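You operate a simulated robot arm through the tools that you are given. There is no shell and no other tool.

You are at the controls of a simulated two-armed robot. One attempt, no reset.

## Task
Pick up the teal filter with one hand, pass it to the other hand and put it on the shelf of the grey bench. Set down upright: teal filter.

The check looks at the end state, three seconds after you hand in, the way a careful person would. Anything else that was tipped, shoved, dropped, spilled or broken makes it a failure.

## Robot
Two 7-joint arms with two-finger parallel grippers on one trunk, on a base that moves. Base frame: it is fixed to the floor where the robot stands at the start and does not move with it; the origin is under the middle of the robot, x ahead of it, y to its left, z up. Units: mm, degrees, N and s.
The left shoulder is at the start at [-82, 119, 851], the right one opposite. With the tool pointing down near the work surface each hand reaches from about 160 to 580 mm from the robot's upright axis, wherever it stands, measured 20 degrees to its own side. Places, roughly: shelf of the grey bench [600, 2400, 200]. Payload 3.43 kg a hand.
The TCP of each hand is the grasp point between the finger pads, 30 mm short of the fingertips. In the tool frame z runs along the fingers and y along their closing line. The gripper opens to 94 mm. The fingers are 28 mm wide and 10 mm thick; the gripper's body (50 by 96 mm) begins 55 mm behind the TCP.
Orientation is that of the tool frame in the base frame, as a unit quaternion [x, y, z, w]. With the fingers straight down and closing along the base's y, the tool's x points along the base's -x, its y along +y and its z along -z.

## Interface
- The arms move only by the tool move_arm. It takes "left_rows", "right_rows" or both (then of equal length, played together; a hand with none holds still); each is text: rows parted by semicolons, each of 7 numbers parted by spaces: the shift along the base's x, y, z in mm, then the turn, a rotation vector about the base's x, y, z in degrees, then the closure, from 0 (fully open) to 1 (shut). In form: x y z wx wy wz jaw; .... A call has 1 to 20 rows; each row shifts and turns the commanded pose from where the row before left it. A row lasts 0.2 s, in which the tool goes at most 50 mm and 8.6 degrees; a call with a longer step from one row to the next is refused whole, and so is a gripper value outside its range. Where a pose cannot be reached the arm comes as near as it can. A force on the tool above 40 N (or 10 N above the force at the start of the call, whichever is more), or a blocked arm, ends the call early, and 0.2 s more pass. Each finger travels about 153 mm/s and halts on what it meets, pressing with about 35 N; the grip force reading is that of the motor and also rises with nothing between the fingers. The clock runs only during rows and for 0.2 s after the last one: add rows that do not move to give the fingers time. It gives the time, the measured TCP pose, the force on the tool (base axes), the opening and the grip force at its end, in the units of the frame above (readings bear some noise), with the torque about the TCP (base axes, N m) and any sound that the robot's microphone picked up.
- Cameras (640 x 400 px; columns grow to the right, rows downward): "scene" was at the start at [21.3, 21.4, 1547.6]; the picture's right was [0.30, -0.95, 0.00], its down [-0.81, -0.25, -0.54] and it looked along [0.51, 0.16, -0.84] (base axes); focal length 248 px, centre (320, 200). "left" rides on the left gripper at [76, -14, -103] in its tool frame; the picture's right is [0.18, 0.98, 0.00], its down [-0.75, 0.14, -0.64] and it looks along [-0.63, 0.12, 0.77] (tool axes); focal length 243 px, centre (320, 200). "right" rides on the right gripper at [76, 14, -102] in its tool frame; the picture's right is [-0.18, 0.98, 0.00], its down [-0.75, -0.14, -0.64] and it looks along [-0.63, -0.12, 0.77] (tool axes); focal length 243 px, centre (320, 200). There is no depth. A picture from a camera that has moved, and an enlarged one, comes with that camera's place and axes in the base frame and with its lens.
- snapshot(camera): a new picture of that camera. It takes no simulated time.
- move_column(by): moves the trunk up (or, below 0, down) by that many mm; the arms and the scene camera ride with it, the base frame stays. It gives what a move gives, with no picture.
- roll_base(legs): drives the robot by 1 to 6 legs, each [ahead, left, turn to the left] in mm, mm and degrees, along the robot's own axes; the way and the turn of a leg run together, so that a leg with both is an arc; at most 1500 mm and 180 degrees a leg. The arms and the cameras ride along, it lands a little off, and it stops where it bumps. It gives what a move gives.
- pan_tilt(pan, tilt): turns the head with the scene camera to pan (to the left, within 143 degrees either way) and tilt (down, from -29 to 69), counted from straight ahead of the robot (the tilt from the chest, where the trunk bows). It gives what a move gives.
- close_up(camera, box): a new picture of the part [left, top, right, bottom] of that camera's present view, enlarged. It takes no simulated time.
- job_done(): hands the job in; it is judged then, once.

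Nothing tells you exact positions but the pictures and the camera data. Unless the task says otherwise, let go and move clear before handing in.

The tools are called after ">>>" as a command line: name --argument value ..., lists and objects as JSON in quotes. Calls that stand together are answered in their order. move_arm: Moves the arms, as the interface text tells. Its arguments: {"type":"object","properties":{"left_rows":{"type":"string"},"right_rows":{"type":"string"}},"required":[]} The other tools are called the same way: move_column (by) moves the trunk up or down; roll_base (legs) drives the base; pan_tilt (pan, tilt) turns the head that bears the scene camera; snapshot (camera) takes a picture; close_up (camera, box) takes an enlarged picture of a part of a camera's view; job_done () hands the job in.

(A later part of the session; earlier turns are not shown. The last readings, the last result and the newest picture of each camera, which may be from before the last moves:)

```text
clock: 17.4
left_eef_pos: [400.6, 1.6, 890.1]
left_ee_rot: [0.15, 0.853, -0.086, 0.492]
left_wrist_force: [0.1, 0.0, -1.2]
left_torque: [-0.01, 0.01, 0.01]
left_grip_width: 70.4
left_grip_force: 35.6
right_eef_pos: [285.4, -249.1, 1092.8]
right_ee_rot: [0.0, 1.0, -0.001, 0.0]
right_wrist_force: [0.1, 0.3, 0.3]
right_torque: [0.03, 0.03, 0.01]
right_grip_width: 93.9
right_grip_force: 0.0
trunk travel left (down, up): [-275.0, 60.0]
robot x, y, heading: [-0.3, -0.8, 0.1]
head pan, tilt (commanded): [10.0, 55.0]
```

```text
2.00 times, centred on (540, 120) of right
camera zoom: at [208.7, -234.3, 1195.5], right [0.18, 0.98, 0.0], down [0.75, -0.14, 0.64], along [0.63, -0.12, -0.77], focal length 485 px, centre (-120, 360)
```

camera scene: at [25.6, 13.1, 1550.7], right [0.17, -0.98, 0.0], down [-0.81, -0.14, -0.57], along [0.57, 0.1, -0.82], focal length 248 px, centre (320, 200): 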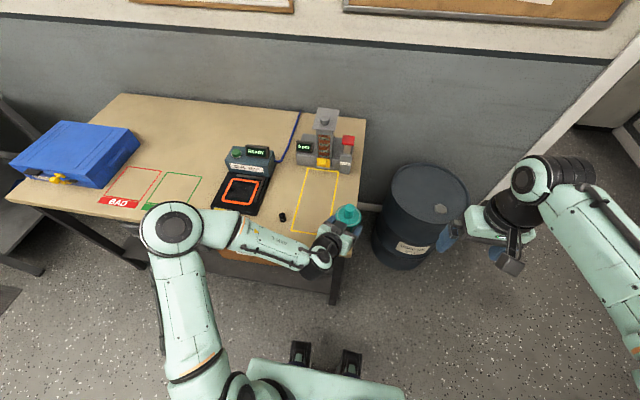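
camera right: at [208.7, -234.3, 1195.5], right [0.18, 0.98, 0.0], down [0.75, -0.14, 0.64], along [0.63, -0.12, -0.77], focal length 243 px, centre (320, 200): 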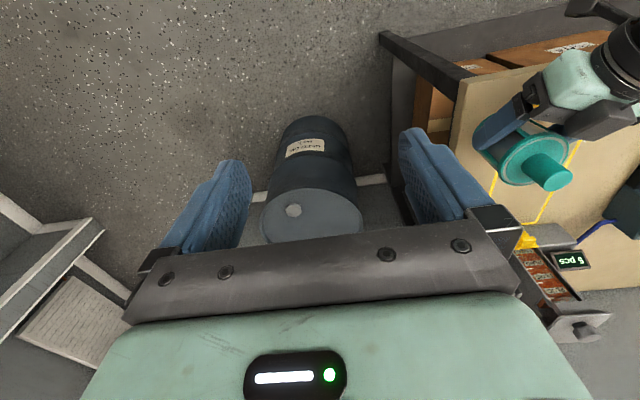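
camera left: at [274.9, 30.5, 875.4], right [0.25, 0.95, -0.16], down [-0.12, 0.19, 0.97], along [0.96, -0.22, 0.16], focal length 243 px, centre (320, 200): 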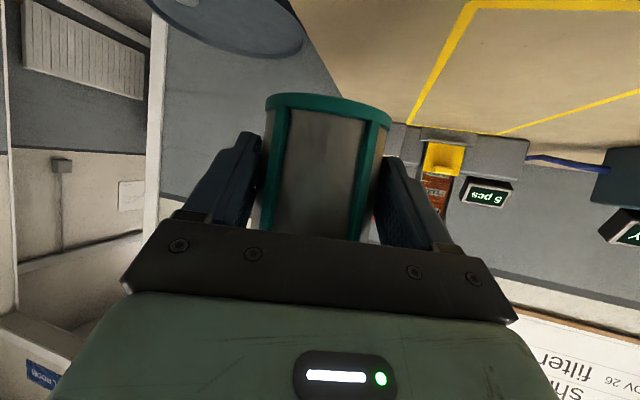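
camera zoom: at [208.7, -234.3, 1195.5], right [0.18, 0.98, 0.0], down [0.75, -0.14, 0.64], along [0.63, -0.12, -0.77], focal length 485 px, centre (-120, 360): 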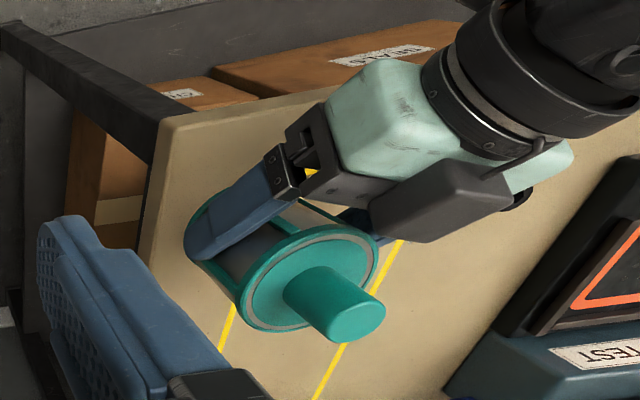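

Knob top is seen near [411.5, -2, 971], as expected from the grip. I bring the open right hand, pointing down, to just above it.

>>> move_arm --right_rows "12.6 24.7 -4 0 0 0 0;12.6 24.7 -4 0 0 0 0;12.6 24.7 -4 0 0 0 0;12.6 24.7 -4 0 0 0 0;12.6 24.7 -4 0 0 0 0;12.6 24.7 -4 0 0 0 0;12.6 24.7 -4 0 0 0 0;12.6 24.7 -4 0 0 0 0;12.6 24.7 -4 0 0 0 0;12.6 24.7 -4 0 0 0 0;0 0 0 0 0 0 0"

>>> snapshot --camera "right"

>>> snapshot --camera "scene"

```text
clock: 19.8
left_eef_pos: [400.2, 1.0, 890.5]
left_ee_rot: [0.15, 0.853, -0.087, 0.492]
left_wrist_force: [1.1, -0.3, -0.2]
left_torque: [0.03, 0.08, -0.01]
left_grip_width: 70.3
left_grip_force: 35.0
right_eef_pos: [411.2, -3.7, 1052.2]
right_ee_rot: [0.0, 1.0, 0.0, 0.0]
right_wrist_force: [-0.1, 0.3, 0.1]
right_torque: [-0.01, 0.0, -0.02]
right_grip_width: 93.9
right_grip_force: 0.0
trunk travel left (down, up): [-275.0, 60.0]
robot x, y, heading: [-2.5, 1.8, -0.0]
head pan, tilt (commanded): [10.0, 55.0]
```

```text
taken
camera right: at [334.7, 11.5, 1155.1], right [0.18, 0.98, 0.0], down [0.75, -0.14, 0.64], along [0.63, -0.12, -0.77], focal length 243 px, centre (320, 200)
```

right: 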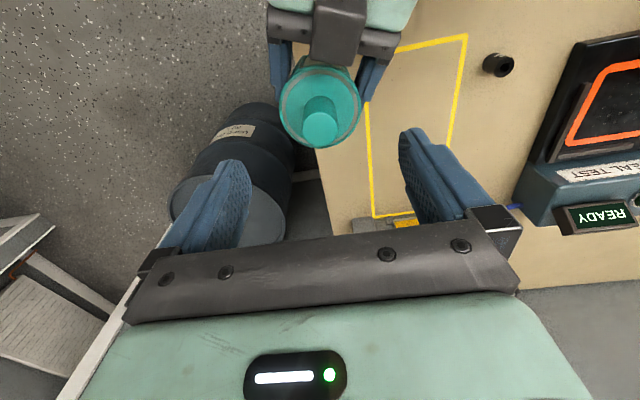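

```text
taken
camera scene: at [25.7, 12.8, 1550.7], right [0.17, -0.98, 0.0], down [-0.81, -0.14, -0.57], along [0.56, 0.1, -0.82], focal length 248 px, centre (320, 200)
```

scene: 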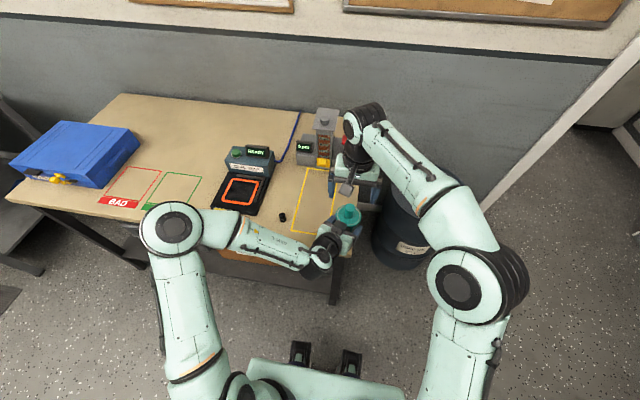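

>>> close_up --camera "right" --box '[240, 20, 400, 180]'

>>> close_up --camera "scene" --box '[300, 120, 400, 270]'

```text
2.50 times, centred on (320, 100) of right
camera zoom: at [334.7, 11.5, 1155.1], right [0.18, 0.98, 0.0], down [0.75, -0.14, 0.64], along [0.63, -0.12, -0.77], focal length 606 px, centre (320, 450)
```

zoom: 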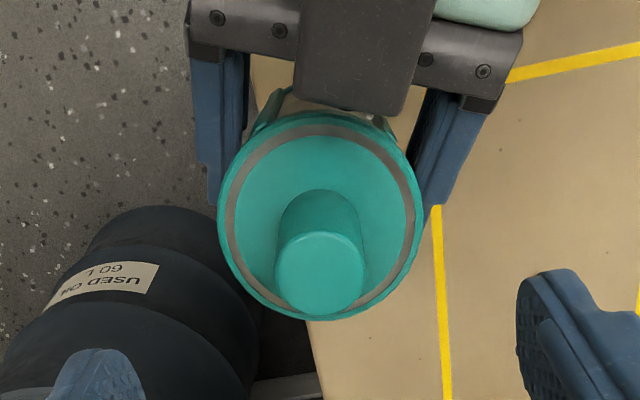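

```text
2.67 times, centred on (350, 195) of scene
camera zoom: at [25.7, 12.8, 1550.7], right [0.17, -0.98, 0.0], down [-0.81, -0.14, -0.57], along [0.56, 0.1, -0.82], focal length 662 px, centre (240, 213)
```

zoom: 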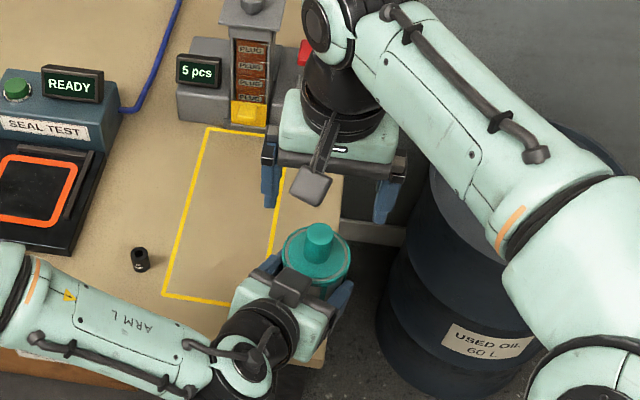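

The knob shows at about [413.4, -3.7], so I shift the right hand by [+2.7, -1.2] and descend partway to check alignment.

>>> move_arm --right_rows "2.7 -1.2 -5 0 0 0 0;0 0 -10 0 0 0 0;0 0 -10 0 0 0 0;0 0 -10 0 0 0 0;0 0 -10 0 0 0 0;0 0 0 0 0 0 0"

>>> snapshot --camera "right"

>>> close_up --camera "scene" --box '[320, 150, 400, 230]'

```text
clock: 21.2
left_eef_pos: [401.0, 2.0, 891.0]
left_ee_rot: [0.15, 0.853, -0.087, 0.492]
left_wrist_force: [-0.2, 0.1, -0.7]
left_torque: [-0.01, 0.02, 0.01]
left_grip_width: 70.3
left_grip_force: 35.1
right_eef_pos: [413.8, -4.4, 1008.1]
right_ee_rot: [0.0, 1.0, 0.0, 0.0]
right_wrist_force: [-0.3, -0.7, -1.5]
right_torque: [0.0, 0.03, 0.0]
right_grip_width: 93.9
right_grip_force: 0.2
trunk travel left (down, up): [-275.0, 60.0]
robot x, y, heading: [-0.5, 0.6, -0.1]
head pan, tilt (commanded): [10.0, 55.0]
```

```text
taken
camera right: at [337.0, 10.9, 1110.9], right [0.18, 0.98, 0.0], down [0.75, -0.14, 0.64], along [0.63, -0.12, -0.77], focal length 243 px, centre (320, 200)
```

right: 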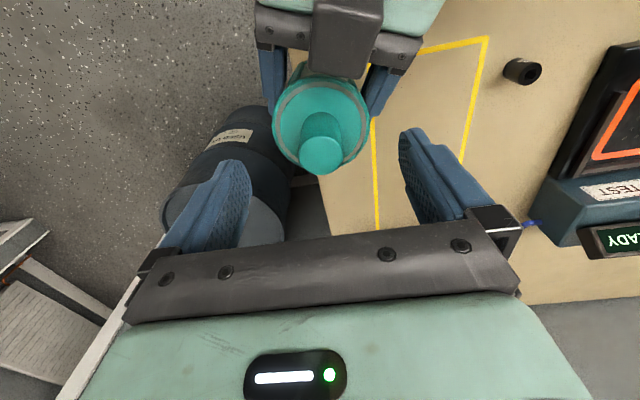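

```text
5.00 times, centred on (360, 190) of scene
camera zoom: at [26.0, 13.3, 1550.7], right [0.17, -0.98, 0.0], down [-0.81, -0.14, -0.57], along [0.56, 0.1, -0.82], focal length 1241 px, centre (120, 250)
```

zoom: 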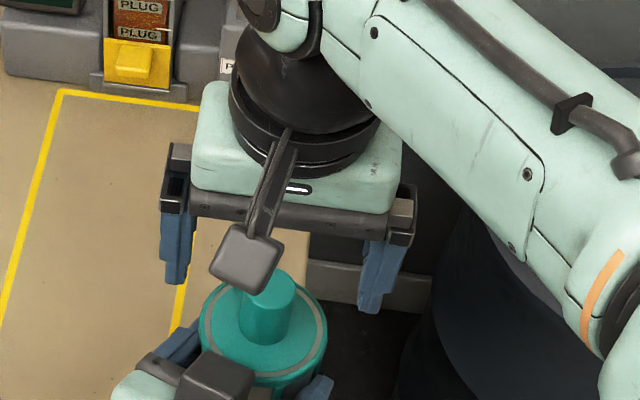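

Aligned within about 2 mm. I nudge 2 mm forward and descend so the fingertips end a few mm above the cap.

>>> move_arm --right_rows "2 0 -8 0 0 0 0;0 0 -9 0 0 0 0;0 0 -9 0 0 0 0;0 0 -9 0 0 0 0;0 0 -7 0 0 0 0;0 0 0 0 0 0 0"

>>> snapshot --camera "right"

>>> close_up --camera "scene" --box '[320, 150, 400, 230]'

>>> snapshot --camera "left"

```text
clock: 22.6
left_eef_pos: [401.2, 0.8, 890.4]
left_ee_rot: [0.15, 0.853, -0.086, 0.492]
left_wrist_force: [0.8, 0.1, -0.8]
left_torque: [0.02, -0.03, 0.02]
left_grip_width: 69.9
left_grip_force: 35.4
right_eef_pos: [415.3, -4.9, 965.9]
right_ee_rot: [-0.001, 1.0, 0.0, 0.0]
right_wrist_force: [0.1, 0.0, -0.1]
right_torque: [0.0, -0.01, 0.04]
right_grip_width: 93.9
right_grip_force: 0.0
trunk travel left (down, up): [-275.0, 60.0]
robot x, y, heading: [1.3, 0.8, -0.1]
head pan, tilt (commanded): [10.0, 55.0]
```

```text
taken
camera right: at [339.0, 10.6, 1068.5], right [0.18, 0.98, 0.0], down [0.75, -0.14, 0.64], along [0.63, -0.12, -0.77], focal length 243 px, centre (320, 200)
```

right: 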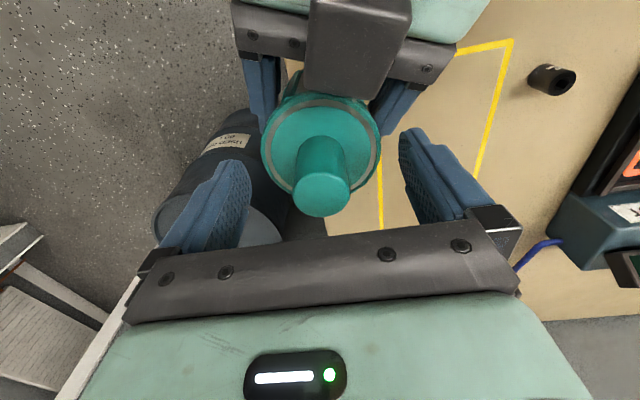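

```text
5.00 times, centred on (360, 190) of scene
camera zoom: at [26.0, 13.3, 1550.7], right [0.17, -0.98, 0.0], down [-0.81, -0.14, -0.57], along [0.56, 0.1, -0.82], focal length 1241 px, centre (120, 250)
```

zoom: 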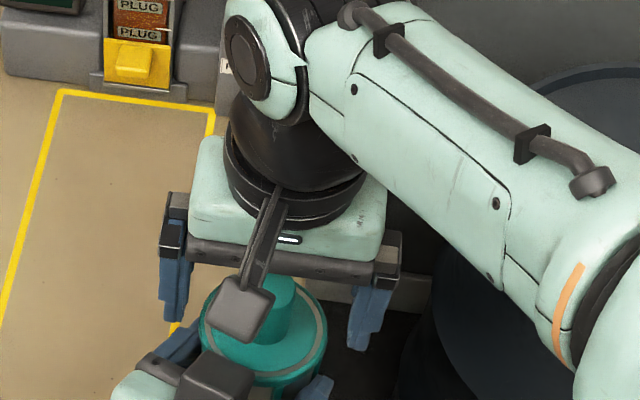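

```text
taken
camera left: at [275.2, 30.6, 875.6], right [0.25, 0.95, -0.16], down [-0.12, 0.19, 0.97], along [0.96, -0.22, 0.16], focal length 243 px, centre (320, 200)
```

left: 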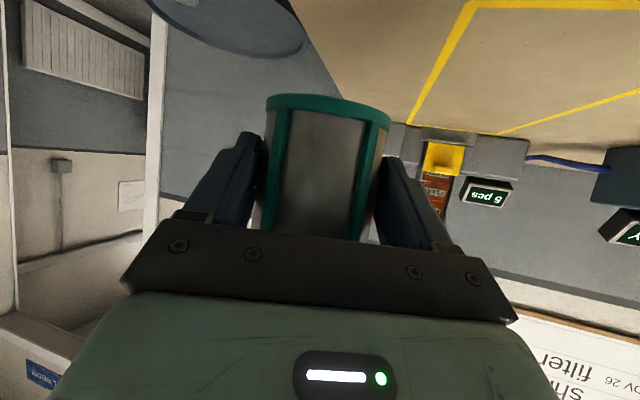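

Alignment is within about 0.5 mm sideways, and the tips sit about 10 mm above the cap. I close the right hand on the knob gradually.

>>> move_arm --right_rows "0 0 0 0 0 0 0.25;0 0 0 0 0 0 0.45;0 0 0 0 0 0 0.55;0 0 0 0 0 0 0.6;0 0 0 0 0 0 0.64;0 0 0 0 0 0 0.67;0 0 0 0 0 0 0.7;0 0 0 0 0 0 0.73;0 0 0 0 0 0 0.8;0 0 0 0 0 0 1;0 0 0 0 0 0 1;0 0 0 0 0 0 1"

>>> snapshot --camera "right"

>>> close_up --camera "scene" --box '[320, 150, 400, 230]'

>>> snapshot --camera "left"

```text
clock: 25.2
left_eef_pos: [400.6, 2.0, 890.9]
left_ee_rot: [0.15, 0.853, -0.087, 0.492]
left_wrist_force: [-0.7, -4.1, -1.2]
left_torque: [0.18, -0.05, 0.06]
left_grip_width: 70.2
left_grip_force: 34.5
right_eef_pos: [415.0, -3.1, 966.0]
right_ee_rot: [0.0, 1.0, 0.001, 0.001]
right_wrist_force: [0.3, 4.3, 0.2]
right_torque: [0.15, -0.01, -0.1]
right_grip_width: 27.3
right_grip_force: 35.2
trunk travel left (down, up): [-275.0, 60.0]
robot x, y, heading: [-1.3, 1.6, 0.0]
head pan, tilt (commanded): [10.0, 55.0]
```

```text
taken
camera right: at [338.9, 10.8, 1068.8], right [0.18, 0.98, 0.0], down [0.75, -0.14, 0.64], along [0.63, -0.12, -0.77], focal length 243 px, centre (320, 200)
```

right: 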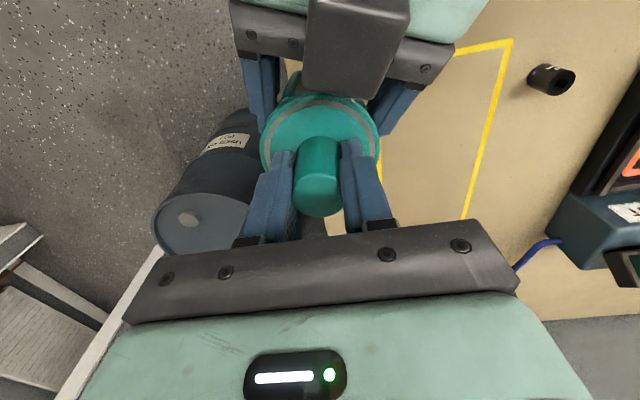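

```text
5.00 times, centred on (360, 190) of scene
camera zoom: at [26.0, 13.3, 1550.7], right [0.17, -0.98, 0.0], down [-0.81, -0.14, -0.57], along [0.56, 0.1, -0.82], focal length 1241 px, centre (120, 250)
```

zoom: 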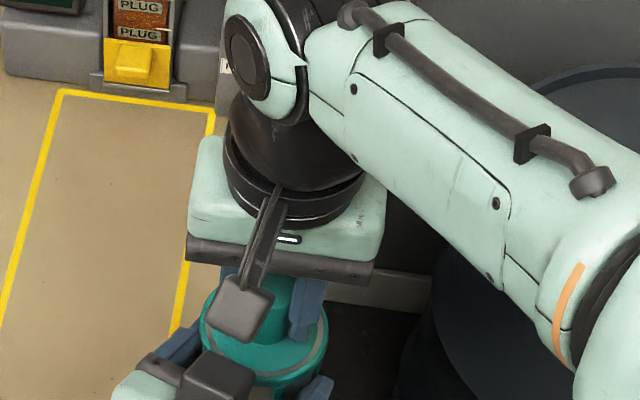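

```text
taken
camera left: at [275.1, 30.4, 875.6], right [0.25, 0.95, -0.16], down [-0.12, 0.19, 0.97], along [0.96, -0.23, 0.16], focal length 243 px, centre (320, 200)
```

left: 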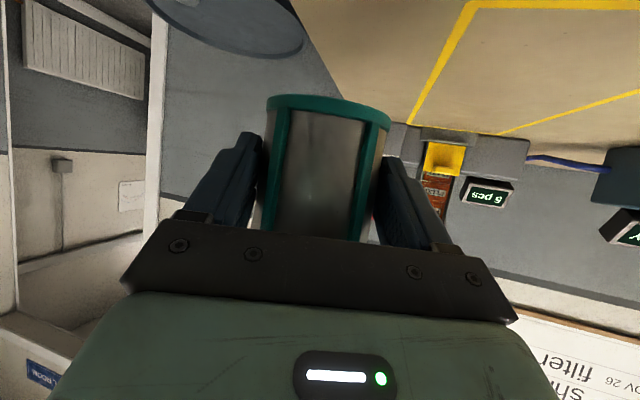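

The right hand holds the knob at 27.3 mm with 35 N, and the two hands pull on each other by only about 4 N. Now I open the left hand gradually.

>>> move_arm --left_rows "0 0 0 0 0 0 0.24;0 0 0 0 0 0 0.22;0 0 0 0 0 0 0.2;0 0 0 0 0 0 0.16;0 0 0 0 0 0 0.1;0 0 0 0 0 0 0.05;0 0 0 0 0 0 0;0 0 0 0 0 0 0" --right_rows "0 0 0 0 0 0 1;0 0 0 0 0 0 1;0 0 0 0 0 0 1;0 0 0 0 0 0 1;0 0 0 0 0 0 1;0 0 0 0 0 0 1;0 0 0 0 0 0 1;0 0 0 0 0 0 1"

>>> snapshot --camera "left"

>>> snapshot --camera "right"

```text
clock: 27.0
left_eef_pos: [400.4, 1.1, 891.0]
left_ee_rot: [0.151, 0.853, -0.087, 0.492]
left_wrist_force: [0.2, 0.3, -0.6]
left_torque: [0.01, 0.0, -0.01]
left_grip_width: 94.2
left_grip_force: 0.1
right_eef_pos: [415.5, -4.1, 966.5]
right_ee_rot: [0.0, 1.0, 0.0, 0.0]
right_wrist_force: [-0.6, -0.5, -0.1]
right_torque: [0.02, -0.03, 0.0]
right_grip_width: 27.1
right_grip_force: 34.9
trunk travel left (down, up): [-275.0, 60.0]
robot x, y, heading: [-0.1, 1.1, -0.3]
head pan, tilt (commanded): [10.0, 55.0]
```

```text
taken
camera left: at [275.2, 30.6, 875.6], right [0.25, 0.95, -0.16], down [-0.12, 0.19, 0.97], along [0.96, -0.22, 0.16], focal length 243 px, centre (320, 200)
```

left: 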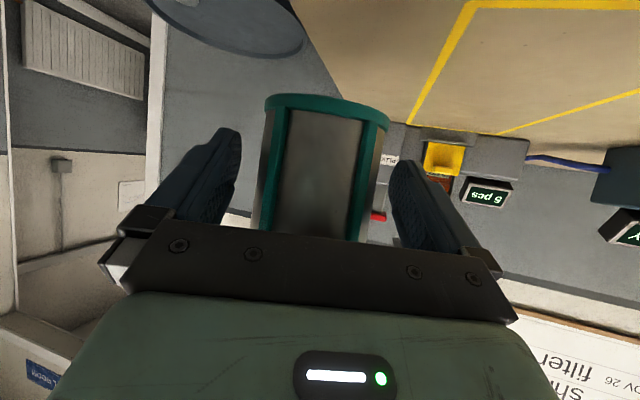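

```text
taken
camera right: at [339.0, 10.6, 1068.7], right [0.18, 0.98, 0.0], down [0.75, -0.14, 0.64], along [0.63, -0.12, -0.77], focal length 243 px, centre (320, 200)
```

right: 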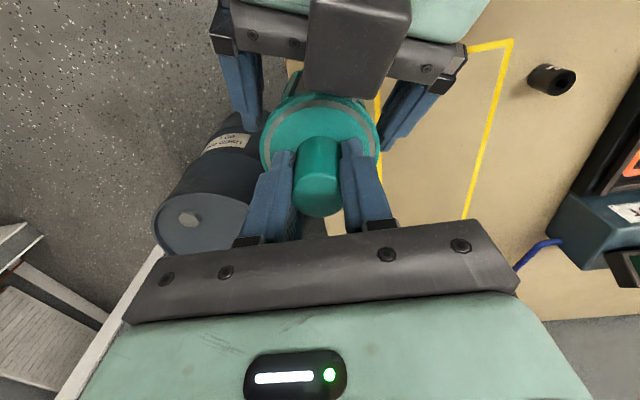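

The filter hangs freely and upright from the right hand. I back the left hand out along its tool axis.

>>> move_arm --left_rows "-6.5 2.4 4 0 0 0 0;-9.8 3.55 6 0 0 0 0;-9.8 3.55 6 0 0 0 0;-9.8 3.55 6 0 0 0 0;-9.8 3.55 6 0 0 0 0;0 0 0 0 0 0 0"

>>> snapshot --camera "left"

>>> snapshot --camera "right"

```text
clock: 28.4
left_eef_pos: [356.0, 17.6, 918.4]
left_ee_rot: [0.151, 0.853, -0.088, 0.492]
left_wrist_force: [0.1, -0.5, -0.7]
left_torque: [-0.02, 0.01, 0.01]
left_grip_width: 94.0
left_grip_force: 0.0
right_eef_pos: [415.4, -4.8, 966.6]
right_ee_rot: [0.001, 1.0, 0.001, 0.001]
right_wrist_force: [0.0, -0.1, -0.3]
right_torque: [-0.01, -0.01, -0.03]
right_grip_width: 27.4
right_grip_force: 34.9
trunk travel left (down, up): [-275.0, 60.0]
robot x, y, heading: [-0.4, 1.5, -0.2]
head pan, tilt (commanded): [10.0, 55.0]
```

```text
taken
camera left: at [230.1, 46.6, 903.3], right [0.25, 0.95, -0.16], down [-0.12, 0.19, 0.97], along [0.96, -0.22, 0.16], focal length 243 px, centre (320, 200)
```

left: 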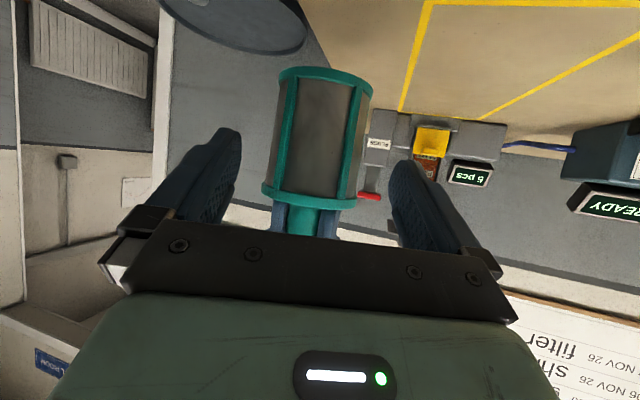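

```text
taken
camera right: at [339.1, 10.6, 1068.6], right [0.18, 0.98, 0.0], down [0.75, -0.14, 0.64], along [0.63, -0.12, -0.77], focal length 243 px, centre (320, 200)
```

right: 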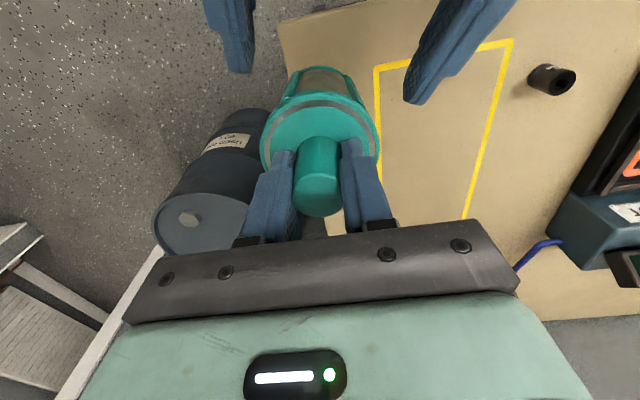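

The left fingers are nearly past the filter. I pull the left hand back a bit more, then swing it out to its own side and point it down.

>>> move_arm --left_rows "-8 4 5 0 0 0 0;-8 4 5 0 0 0 0;-8 8 5 0 0 0 0;-6 12 6 0 0 0 0;-4 18 6 0 0 0 0;0 25 8 0 0 0 0;0 30 8 0 0 0 0;0 30 8 0 0 0 0;0 30 8 0 0 0 0;0 30 8 0 0 0 0;0 20 8 0 0 0 0;0 0 0 0 0 0 0"

>>> snapshot --camera "scene"

>>> snapshot --camera "right"

```text
clock: 31.0
left_eef_pos: [344.9, 221.8, 997.7]
left_ee_rot: [0.151, 0.853, -0.088, 0.492]
left_wrist_force: [0.1, 0.5, -0.2]
left_torque: [-0.01, 0.01, -0.03]
left_grip_width: 93.9
left_grip_force: 0.0
left hand out of reach, approached as far as the arm can: row 3, 4, 5, 6
right_eef_pos: [415.0, -4.1, 966.6]
right_ee_rot: [0.0, 1.0, 0.0, -0.001]
right_wrist_force: [-1.2, 0.2, 0.0]
right_torque: [0.03, 0.0, -0.01]
right_grip_width: 27.3
right_grip_force: 34.9
trunk travel left (down, up): [-275.0, 60.0]
robot x, y, heading: [0.1, -4.3, 0.1]
head pan, tilt (commanded): [10.0, 55.0]
```

```text
taken
camera scene: at [26.2, 13.2, 1550.7], right [0.17, -0.98, 0.0], down [-0.81, -0.14, -0.57], along [0.56, 0.1, -0.82], focal length 248 px, centre (320, 200)
```

scene: 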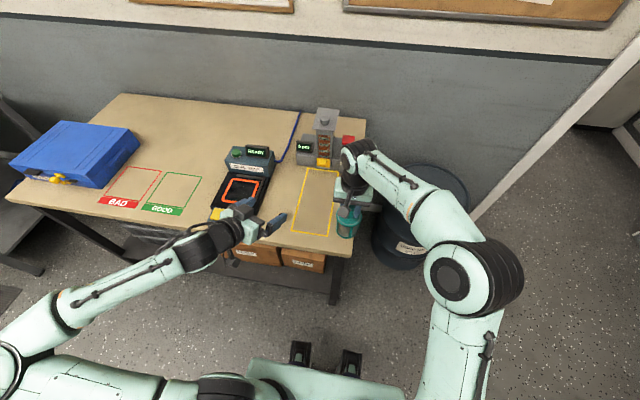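

```text
taken
camera right: at [339.1, 10.5, 1068.7], right [0.18, 0.98, 0.0], down [0.75, -0.14, 0.64], along [0.63, -0.12, -0.77], focal length 243 px, centre (320, 200)
```

right: 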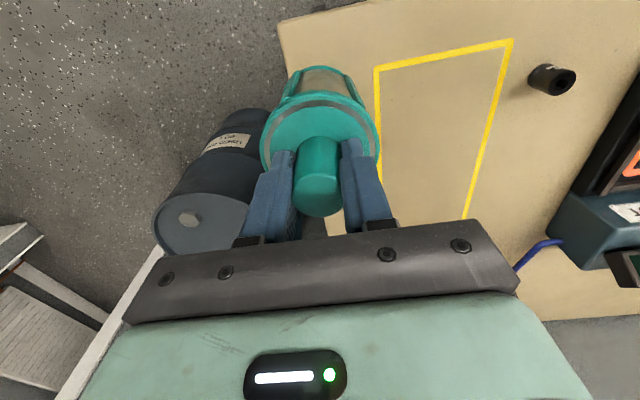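

>>> move_arm --left_rows "0 0 0 0 0 6.6 0;0 0 0 0 0 6.7 0;0 0 0 0 0 6.7 0;-4 3 8 0 7.5 0 0;-4 3 8 0 7.5 0 0;-4 3 8 0 7.5 0 0;-4 3 8 0 7.5 0 0;-4 3 8 0 7.5 0 0;-4 3 8 0 7.5 0 0;-4 3 8 0 7.5 0 0;-4 3 8 0 7.5 0 0;0 0 0 0 0 0 0"

>>> snapshot --camera "scene"

```text
clock: 33.6
left_eef_pos: [311.1, 245.2, 1061.1]
left_ee_rot: [0.0, 1.0, -0.001, -0.001]
left_wrist_force: [0.8, -0.6, 1.5]
left_torque: [0.0, -0.01, 0.0]
left_grip_width: 94.0
left_grip_force: 0.1
right_eef_pos: [416.1, -5.3, 965.8]
right_ee_rot: [0.0, 1.0, 0.001, 0.0]
right_wrist_force: [0.4, 0.1, 0.2]
right_torque: [0.03, 0.0, -0.04]
right_grip_width: 27.2
right_grip_force: 34.5
trunk travel left (down, up): [-275.0, 60.0]
robot x, y, heading: [-2.6, 1.6, -0.0]
head pan, tilt (commanded): [10.0, 55.0]
```

```text
taken
camera scene: at [25.8, 13.6, 1550.7], right [0.17, -0.98, 0.0], down [-0.81, -0.14, -0.57], along [0.56, 0.1, -0.82], focal length 248 px, centre (320, 200)
```

scene: 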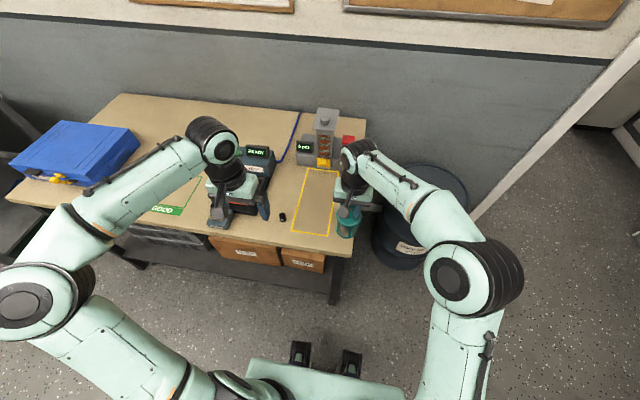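

The right hand holds the filter and the left is clear. I lift the filter a little more, pull it closer, and check what is behind and to the left before driving.

>>> move_arm --right_rows "0 0 10 0 0 0 1;-5 -5 12 0 0 0 1;-8 -8 12 0 0 0 1;-10 -10 10 0 0 0 1;-10 -10 6 0 0 0 1;-10 -10 0 0 0 0 1;-10 -10 0 0 0 0 1;-10 -10 0 0 0 0 1;0 0 0 0 0 0 1"

>>> pan_tilt --pan 125 --tilt 35

>>> snapshot --camera "scene"

```text
clock: 35.6
left_eef_pos: [312.0, 247.8, 1061.5]
left_ee_rot: [0.0, 1.0, -0.001, 0.0]
left_wrist_force: [1.7, 0.3, -0.3]
left_torque: [0.05, 0.0, 0.0]
left_grip_width: 94.2
left_grip_force: 0.0
right_eef_pos: [351.6, -68.1, 1016.0]
right_ee_rot: [0.0, 1.0, 0.0, 0.0]
right_wrist_force: [-1.2, 0.3, -0.2]
right_torque: [0.01, 0.05, 0.0]
right_grip_width: 27.5
right_grip_force: 35.3
trunk travel left (down, up): [-275.0, 60.0]
robot x, y, heading: [0.1, -1.1, 0.1]
head pan, tilt (commanded): [10.0, 55.0]
```

```text
clock: 37.6
left_eef_pos: [311.6, 246.0, 1061.1]
left_ee_rot: [-0.001, 1.0, 0.0, 0.001]
left_wrist_force: [0.5, -0.4, -0.2]
left_torque: [0.03, -0.01, 0.0]
left_grip_width: 93.7
left_grip_force: 0.0
right_eef_pos: [353.2, -67.3, 1016.2]
right_ee_rot: [-0.001, 1.0, -0.001, 0.0]
right_wrist_force: [-1.1, 0.6, -0.1]
right_torque: [0.01, 0.0, -0.02]
right_grip_width: 27.3
right_grip_force: 34.4
trunk travel left (down, up): [-275.0, 60.0]
robot x, y, heading: [1.6, -3.4, 0.2]
head pan, tilt (commanded): [125.0, 35.0]
```

```text
taken
camera scene: at [-95.4, 73.0, 1578.9], right [0.82, 0.57, 0.0], down [0.33, -0.47, -0.82], along [-0.47, 0.67, -0.57], focal length 248 px, centre (320, 200)
```

scene: 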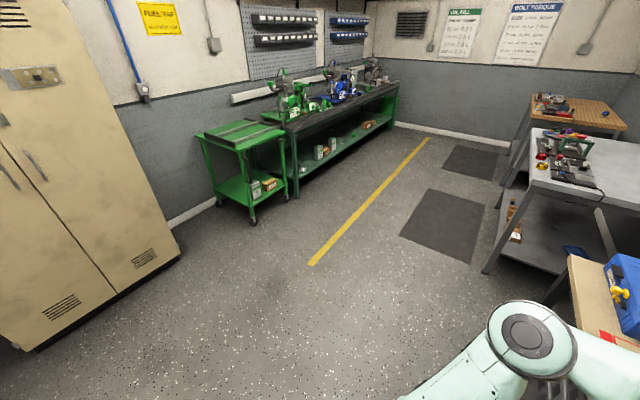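

The floor behind and to the left is clear. I back up 400 mm, then drive left in two legs to stand in front of the grey bench, well off it.

>>> roll_base --legs '[[-400, 0, 0], [0, 1100, 0], [0, 1150, 0]]'

>>> pan_tilt --pan 0 --tilt 50

>>> snapshot --camera "scene"

>>> snapshot --camera "right"

>>> snapshot --camera "left"

```text
clock: 59.5
left_eef_pos: [-76.2, 2485.7, 1060.8]
left_ee_rot: [0.004, 1.0, -0.001, 0.0]
left_wrist_force: [1.0, -0.2, 0.0]
left_torque: [-0.02, 0.0, 0.0]
left_grip_width: 94.1
left_grip_force: 0.0
right_eef_pos: [-38.5, 2171.2, 1016.2]
right_ee_rot: [0.004, 1.0, 0.0, 0.0]
right_wrist_force: [0.1, -0.2, -0.4]
right_torque: [0.01, -0.01, -0.03]
right_grip_width: 27.5
right_grip_force: 35.3
trunk travel left (down, up): [-275.0, 60.0]
robot x, y, heading: [-387.1, 2246.1, -0.4]
head pan, tilt (commanded): [125.0, 35.0]
```

```text
clock: 61.6
left_eef_pos: [-76.2, 2485.4, 1061.7]
left_ee_rot: [0.005, 1.0, 0.0, 0.0]
left_wrist_force: [-1.0, 0.0, 0.0]
left_torque: [-0.01, -0.03, 0.01]
left_grip_width: 94.0
left_grip_force: 0.2
right_eef_pos: [-39.8, 2171.0, 1016.2]
right_ee_rot: [0.004, 1.0, -0.001, 0.0]
right_wrist_force: [0.4, 0.6, -0.8]
right_torque: [0.01, -0.01, -0.01]
right_grip_width: 27.3
right_grip_force: 34.5
trunk travel left (down, up): [-275.0, 60.0]
robot x, y, heading: [-388.1, 2245.9, -0.5]
head pan, tilt (commanded): [0.0, 50.0]
```

```text
taken
camera scene: at [-358.9, 2242.7, 1557.2], right [-0.01, -1.0, 0.0], down [-0.77, 0.01, -0.64], along [0.64, -0.01, -0.77], focal length 248 px, centre (320, 200)
```

scene: 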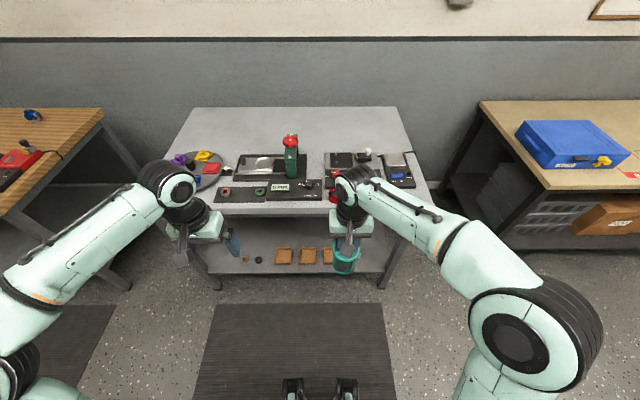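

```text
taken
camera right: at [-115.7, 2186.9, 1118.7], right [0.19, 0.98, 0.0], down [0.75, -0.15, 0.64], along [0.63, -0.12, -0.77], focal length 243 px, centre (320, 200)
```

right: 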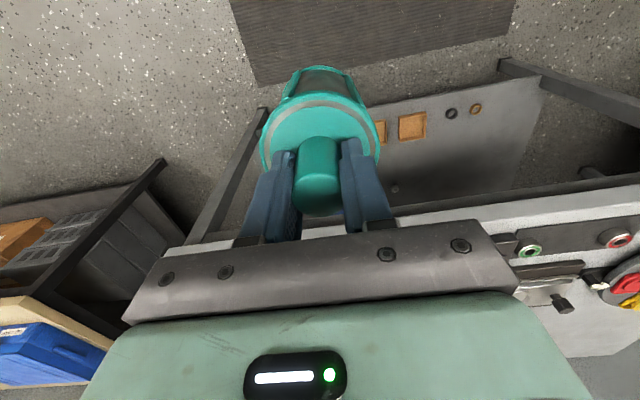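

```text
taken
camera left: at [-154.5, 2471.4, 1162.9], right [-0.18, 0.98, 0.0], down [0.75, 0.13, 0.64], along [0.63, 0.11, -0.77], focal length 243 px, centre (320, 200)
```

left: 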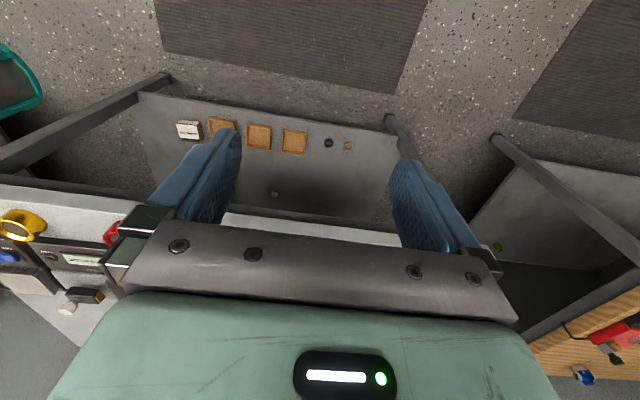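

>>> close_up --camera "left" --box '[120, 60, 440, 260]'

>>> close_up --camera "scene" --box '[180, 180, 440, 300]'

```text
2.00 times, centred on (280, 160) of left
camera zoom: at [-154.5, 2471.4, 1162.9], right [-0.18, 0.98, 0.0], down [0.75, 0.13, 0.64], along [0.63, 0.11, -0.77], focal length 485 px, centre (400, 280)
```

zoom: 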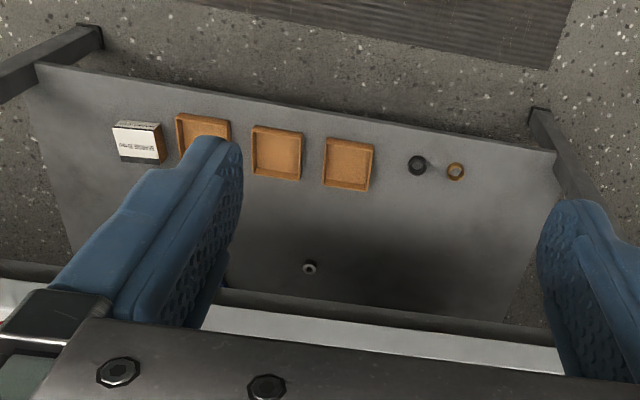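

```text
2.46 times, centred on (310, 240) of scene
camera zoom: at [-358.9, 2242.7, 1557.2], right [-0.01, -1.0, 0.0], down [-0.77, 0.01, -0.64], along [0.64, -0.01, -0.77], focal length 611 px, centre (345, 102)
```

zoom: 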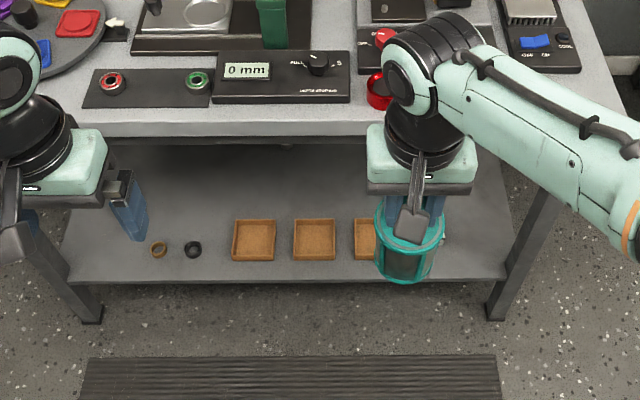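

I now have the shelf in view. Its front edge is at x ≈ 236 and its top at z ≈ 200. Trays and a box stand at x 286–368, a small ring at (633, 2377), and it is free at x 400–560 behind the trays. The opening tops out at about z 750. I tuck the left arm back so it won't meet the bench, then lower the trunk.

>>> move_arm --left_rows "-25 12 0 0 0 0 0;-25 12 0 0 0 0 0;-25 12 0 0 0 0 0;-25 12 0 0 0 0 0;-25 12 0 0 0 0 0;-25 12 0 0 0 0 0;-25 12 0 0 0 0 0;-25 12 0 0 0 0 0;0 0 0 0 0 0 0"

>>> move_column --by -140

>>> snapshot --camera "scene"

>>> snapshot --camera "right"

```text
clock: 63.6
left_eef_pos: [-253.0, 2589.8, 1046.8]
left_ee_rot: [0.005, 1.0, 0.0, 0.0]
left_wrist_force: [-0.1, -0.4, 0.1]
left_torque: [-0.04, -0.01, 0.01]
left_grip_width: 94.0
left_grip_force: 0.0
left hand out of reach, approached as far as the arm can: row 7, 8
right_eef_pos: [-39.1, 2171.0, 1014.5]
right_ee_rot: [0.004, 1.0, 0.0, 0.0]
right_wrist_force: [0.1, -0.2, -1.4]
right_torque: [0.03, 0.0, 0.0]
right_grip_width: 27.5
right_grip_force: 34.9
trunk travel left (down, up): [-275.0, 60.0]
robot x, y, heading: [-392.7, 2241.3, -0.6]
head pan, tilt (commanded): [0.0, 50.0]
```

```text
clock: 65.2
left_eef_pos: [-251.2, 2588.2, 908.1]
left_ee_rot: [0.005, 1.0, 0.0, -0.002]
left_wrist_force: [-0.3, 0.5, 0.1]
left_torque: [-0.03, 0.02, 0.01]
left_grip_width: 94.0
left_grip_force: 0.1
right_eef_pos: [-38.4, 2170.3, 876.0]
right_ee_rot: [0.004, 1.0, 0.0, 0.0]
right_wrist_force: [0.3, 0.3, -0.5]
right_torque: [-0.01, 0.03, 0.04]
right_grip_width: 27.7
right_grip_force: 35.4
trunk travel left (down, up): [-135.0, 200.0]
robot x, y, heading: [-389.5, 2242.5, -0.6]
head pan, tilt (commanded): [0.0, 50.0]
```

```text
taken
camera scene: at [-347.9, 2242.3, 1417.4], right [-0.01, -1.0, 0.0], down [-0.77, 0.01, -0.64], along [0.64, -0.01, -0.77], focal length 248 px, centre (320, 200)
```

scene: 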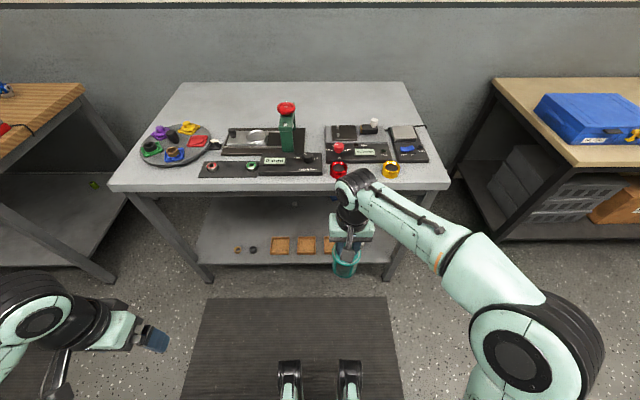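

```text
taken
camera right: at [-115.8, 2186.8, 979.0], right [0.19, 0.98, 0.0], down [0.75, -0.15, 0.64], along [0.63, -0.12, -0.77], focal length 243 px, centre (320, 200)
```

right: 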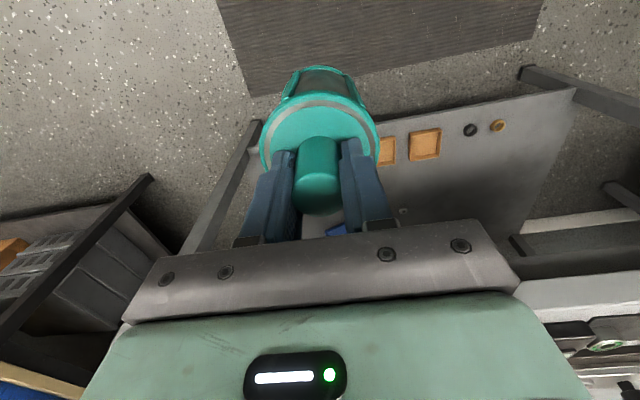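

>>> move_column --by -135

>>> pan_tilt --pan 0 --tilt 38

>>> snapshot --camera "scene"

>>> snapshot --camera "right"

>>> snapshot --camera "left"

```text
clock: 66.9
left_eef_pos: [-230.7, 2588.6, 763.1]
left_ee_rot: [0.004, 1.0, 0.001, -0.019]
left_wrist_force: [-0.9, -0.6, -0.4]
left_torque: [0.01, -0.02, 0.02]
left_grip_width: 93.8
left_grip_force: 0.0
right_eef_pos: [-39.4, 2171.8, 741.5]
right_ee_rot: [0.005, 1.0, 0.001, 0.0]
right_wrist_force: [-0.6, 0.0, -1.1]
right_torque: [0.07, -0.02, -0.01]
right_grip_width: 27.5
right_grip_force: 35.4
trunk travel left (down, up): [0.0, 335.0]
robot x, y, heading: [-391.3, 2240.7, -0.4]
head pan, tilt (commanded): [0.0, 50.0]
```

```text
clock: 67.6
left_eef_pos: [-231.4, 2588.3, 763.5]
left_ee_rot: [0.005, 1.0, 0.001, -0.019]
left_wrist_force: [0.1, -1.3, -0.1]
left_torque: [-0.01, -0.04, 0.03]
left_grip_width: 94.1
left_grip_force: 0.0
right_eef_pos: [-40.2, 2170.9, 741.0]
right_ee_rot: [0.005, 1.0, -0.001, -0.001]
right_wrist_force: [-0.2, 0.5, -1.4]
right_torque: [0.01, 0.03, 0.02]
right_grip_width: 27.2
right_grip_force: 35.3
trunk travel left (down, up): [0.0, 335.0]
robot x, y, heading: [-387.8, 2242.8, -0.5]
head pan, tilt (commanded): [0.0, 38.0]
```

```text
taken
camera scene: at [-300.4, 2242.1, 1297.3], right [-0.01, -1.0, 0.0], down [-0.62, 0.01, -0.79], along [0.79, -0.01, -0.62], focal length 248 px, centre (320, 200)
```

scene: 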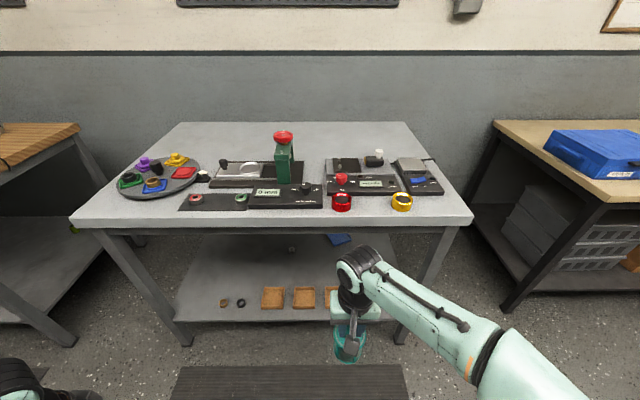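

```text
taken
camera right: at [-115.7, 2186.9, 843.7], right [0.19, 0.98, 0.0], down [0.75, -0.15, 0.64], along [0.63, -0.12, -0.77], focal length 243 px, centre (320, 200)
```

right: 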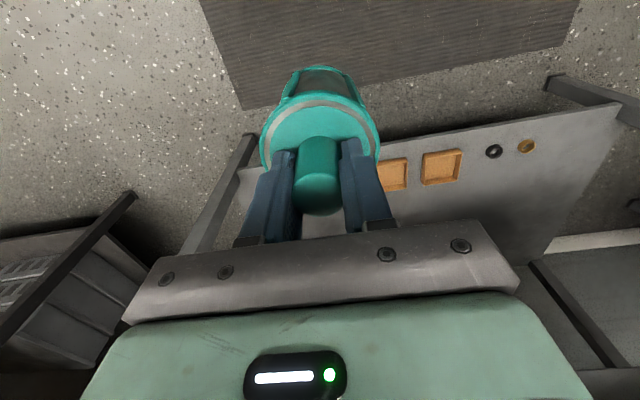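

```text
taken
camera left: at [-304.6, 2574.1, 868.6], right [-0.18, 0.98, 0.01], down [0.78, 0.14, 0.61], along [0.6, 0.11, -0.79], focal length 243 px, centre (320, 200)
```

left: 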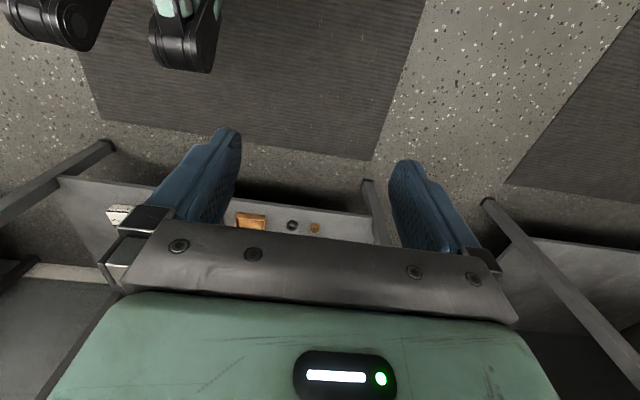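

The trunk is at its lowest. I lower and extend the right hand here in the open to the height it will have going in over the trays.

>>> move_arm --right_rows "14 -2 -30 0 0 0 1;14 -2 -34 0 0 0 1;14 -2 -34 0 0 0 1;14 -2 -34 0 0 0 1;14 -2 -34 0 0 0 1;14 -2 -34 0 0 0 1;14 -2 -34 0 0 0 1;14 -2 -34 0 0 0 1;14 -2 -34 0 0 0 1;14 -2 -30 0 0 0 1;0 0 -13 0 0 0 1;0 0 0 0 0 0 1"

>>> pan_tilt --pan -10 --tilt 50

>>> snapshot --camera "scene"

>>> snapshot --camera "right"

>>> snapshot --camera "left"

```text
clock: 70.2
left_eef_pos: [-231.6, 2588.8, 764.4]
left_ee_rot: [0.005, 1.0, 0.0, -0.019]
left_wrist_force: [-0.9, 0.2, 1.1]
left_torque: [0.03, -0.01, -0.02]
left_grip_width: 94.1
left_grip_force: 0.1
right_eef_pos: [99.4, 2149.4, 396.0]
right_ee_rot: [0.004, 1.0, 0.0, 0.001]
right_wrist_force: [0.2, 0.4, 0.1]
right_torque: [-0.01, -0.02, 0.01]
right_grip_width: 27.5
right_grip_force: 35.1
trunk travel left (down, up): [0.0, 335.0]
robot x, y, heading: [-388.7, 2243.1, -0.0]
head pan, tilt (commanded): [0.0, 38.0]
```

```text
clock: 71.0
left_eef_pos: [-231.9, 2588.5, 762.5]
left_ee_rot: [0.004, 1.0, 0.0, -0.019]
left_wrist_force: [-0.4, -0.2, 0.3]
left_torque: [0.01, 0.01, 0.01]
left_grip_width: 94.0
left_grip_force: 0.0
right_eef_pos: [99.8, 2150.4, 395.1]
right_ee_rot: [0.004, 1.0, 0.0, 0.0]
right_wrist_force: [0.8, 0.0, -0.3]
right_torque: [-0.02, 0.0, 0.01]
right_grip_width: 27.4
right_grip_force: 35.2
trunk travel left (down, up): [0.0, 335.0]
robot x, y, heading: [-389.4, 2242.3, -0.5]
head pan, tilt (commanded): [-10.0, 50.0]
```

```text
taken
camera scene: at [-311.0, 2228.8, 1280.2], right [-0.18, -0.98, 0.0], down [-0.75, 0.14, -0.64], along [0.63, -0.12, -0.77], focal length 248 px, centre (320, 200)
```

scene: 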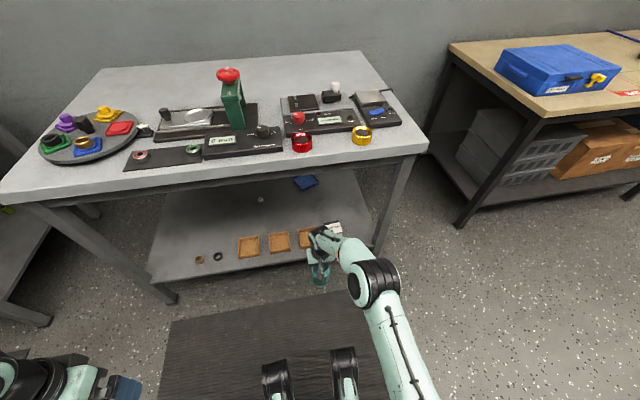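

```text
taken
camera right: at [23.3, 2166.2, 498.1], right [0.19, 0.98, 0.0], down [0.75, -0.15, 0.64], along [0.63, -0.12, -0.77], focal length 243 px, centre (320, 200)
```

right: 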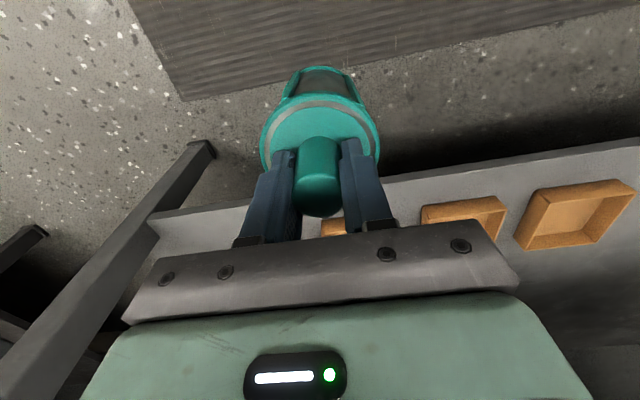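

```text
taken
camera left: at [-304.6, 2574.1, 868.6], right [-0.18, 0.98, 0.01], down [0.78, 0.14, 0.61], along [0.6, 0.11, -0.79], focal length 243 px, centre (320, 200)
```

left: 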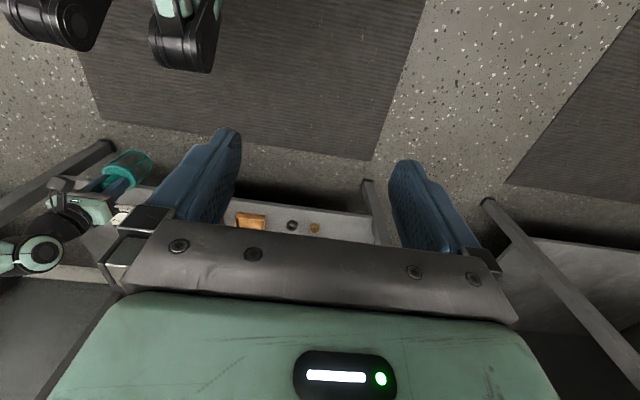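

The elbow rides high (about z 750), so I must keep it in front of the bench edge (x ≈ 205) and place with the arm well extended. The best free spot is around [395, 2700], past the two small rings at (310, 2590) and (310, 2674). I drive left about 555 mm first and look.

>>> roll_base --legs '[[0, 555, 0]]'

>>> snapshot --camera "scene"

>>> snapshot --camera "right"

>>> snapshot --camera "left"

```text
clock: 76.2
left_eef_pos: [-233.3, 3138.7, 764.4]
left_ee_rot: [-0.002, 1.0, 0.0, -0.02]
left_wrist_force: [-0.3, 0.0, 0.7]
left_torque: [0.0, -0.02, -0.02]
left_grip_width: 94.0
left_grip_force: 0.1
right_eef_pos: [103.2, 2704.4, 395.4]
right_ee_rot: [-0.002, 1.0, 0.0, 0.0]
right_wrist_force: [0.5, 0.6, -1.0]
right_torque: [0.0, 0.02, -0.02]
right_grip_width: 27.3
right_grip_force: 34.5
trunk travel left (down, up): [0.0, 335.0]
robot x, y, heading: [-389.8, 2792.1, 0.3]
head pan, tilt (commanded): [-10.0, 50.0]
```

```text
taken
camera scene: at [-309.1, 2778.1, 1280.2], right [-0.17, -0.99, 0.0], down [-0.75, 0.13, -0.64], along [0.63, -0.11, -0.77], focal length 248 px, centre (320, 200)
```

scene: 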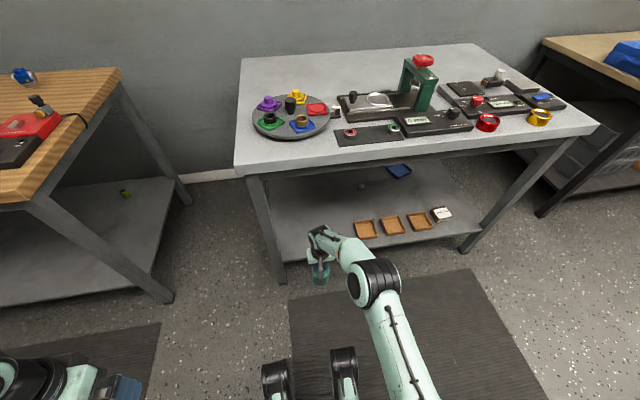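

```text
taken
camera right: at [25.8, 2719.3, 498.1], right [0.18, 0.98, 0.0], down [0.75, -0.14, 0.64], along [0.63, -0.12, -0.77], focal length 243 px, centre (320, 200)
```

right: 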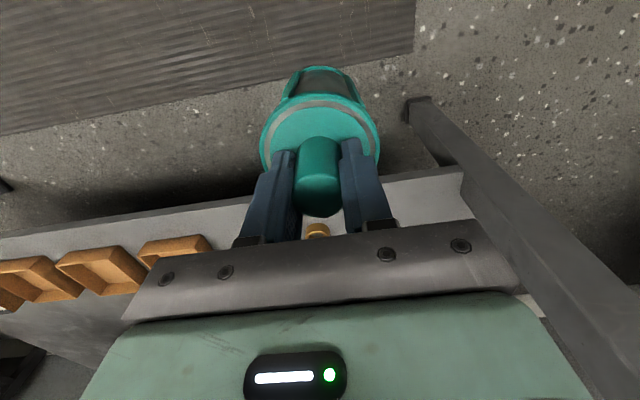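

```text
taken
camera left: at [-306.7, 3123.5, 868.6], right [-0.19, 0.98, 0.01], down [0.78, 0.14, 0.61], along [0.6, 0.12, -0.79], focal length 243 px, centre (320, 200)
```

left: 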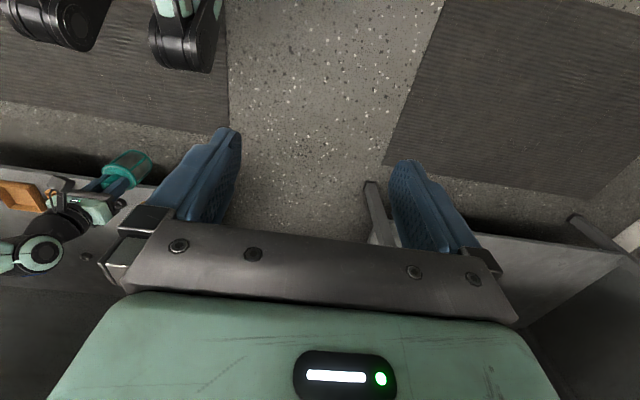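

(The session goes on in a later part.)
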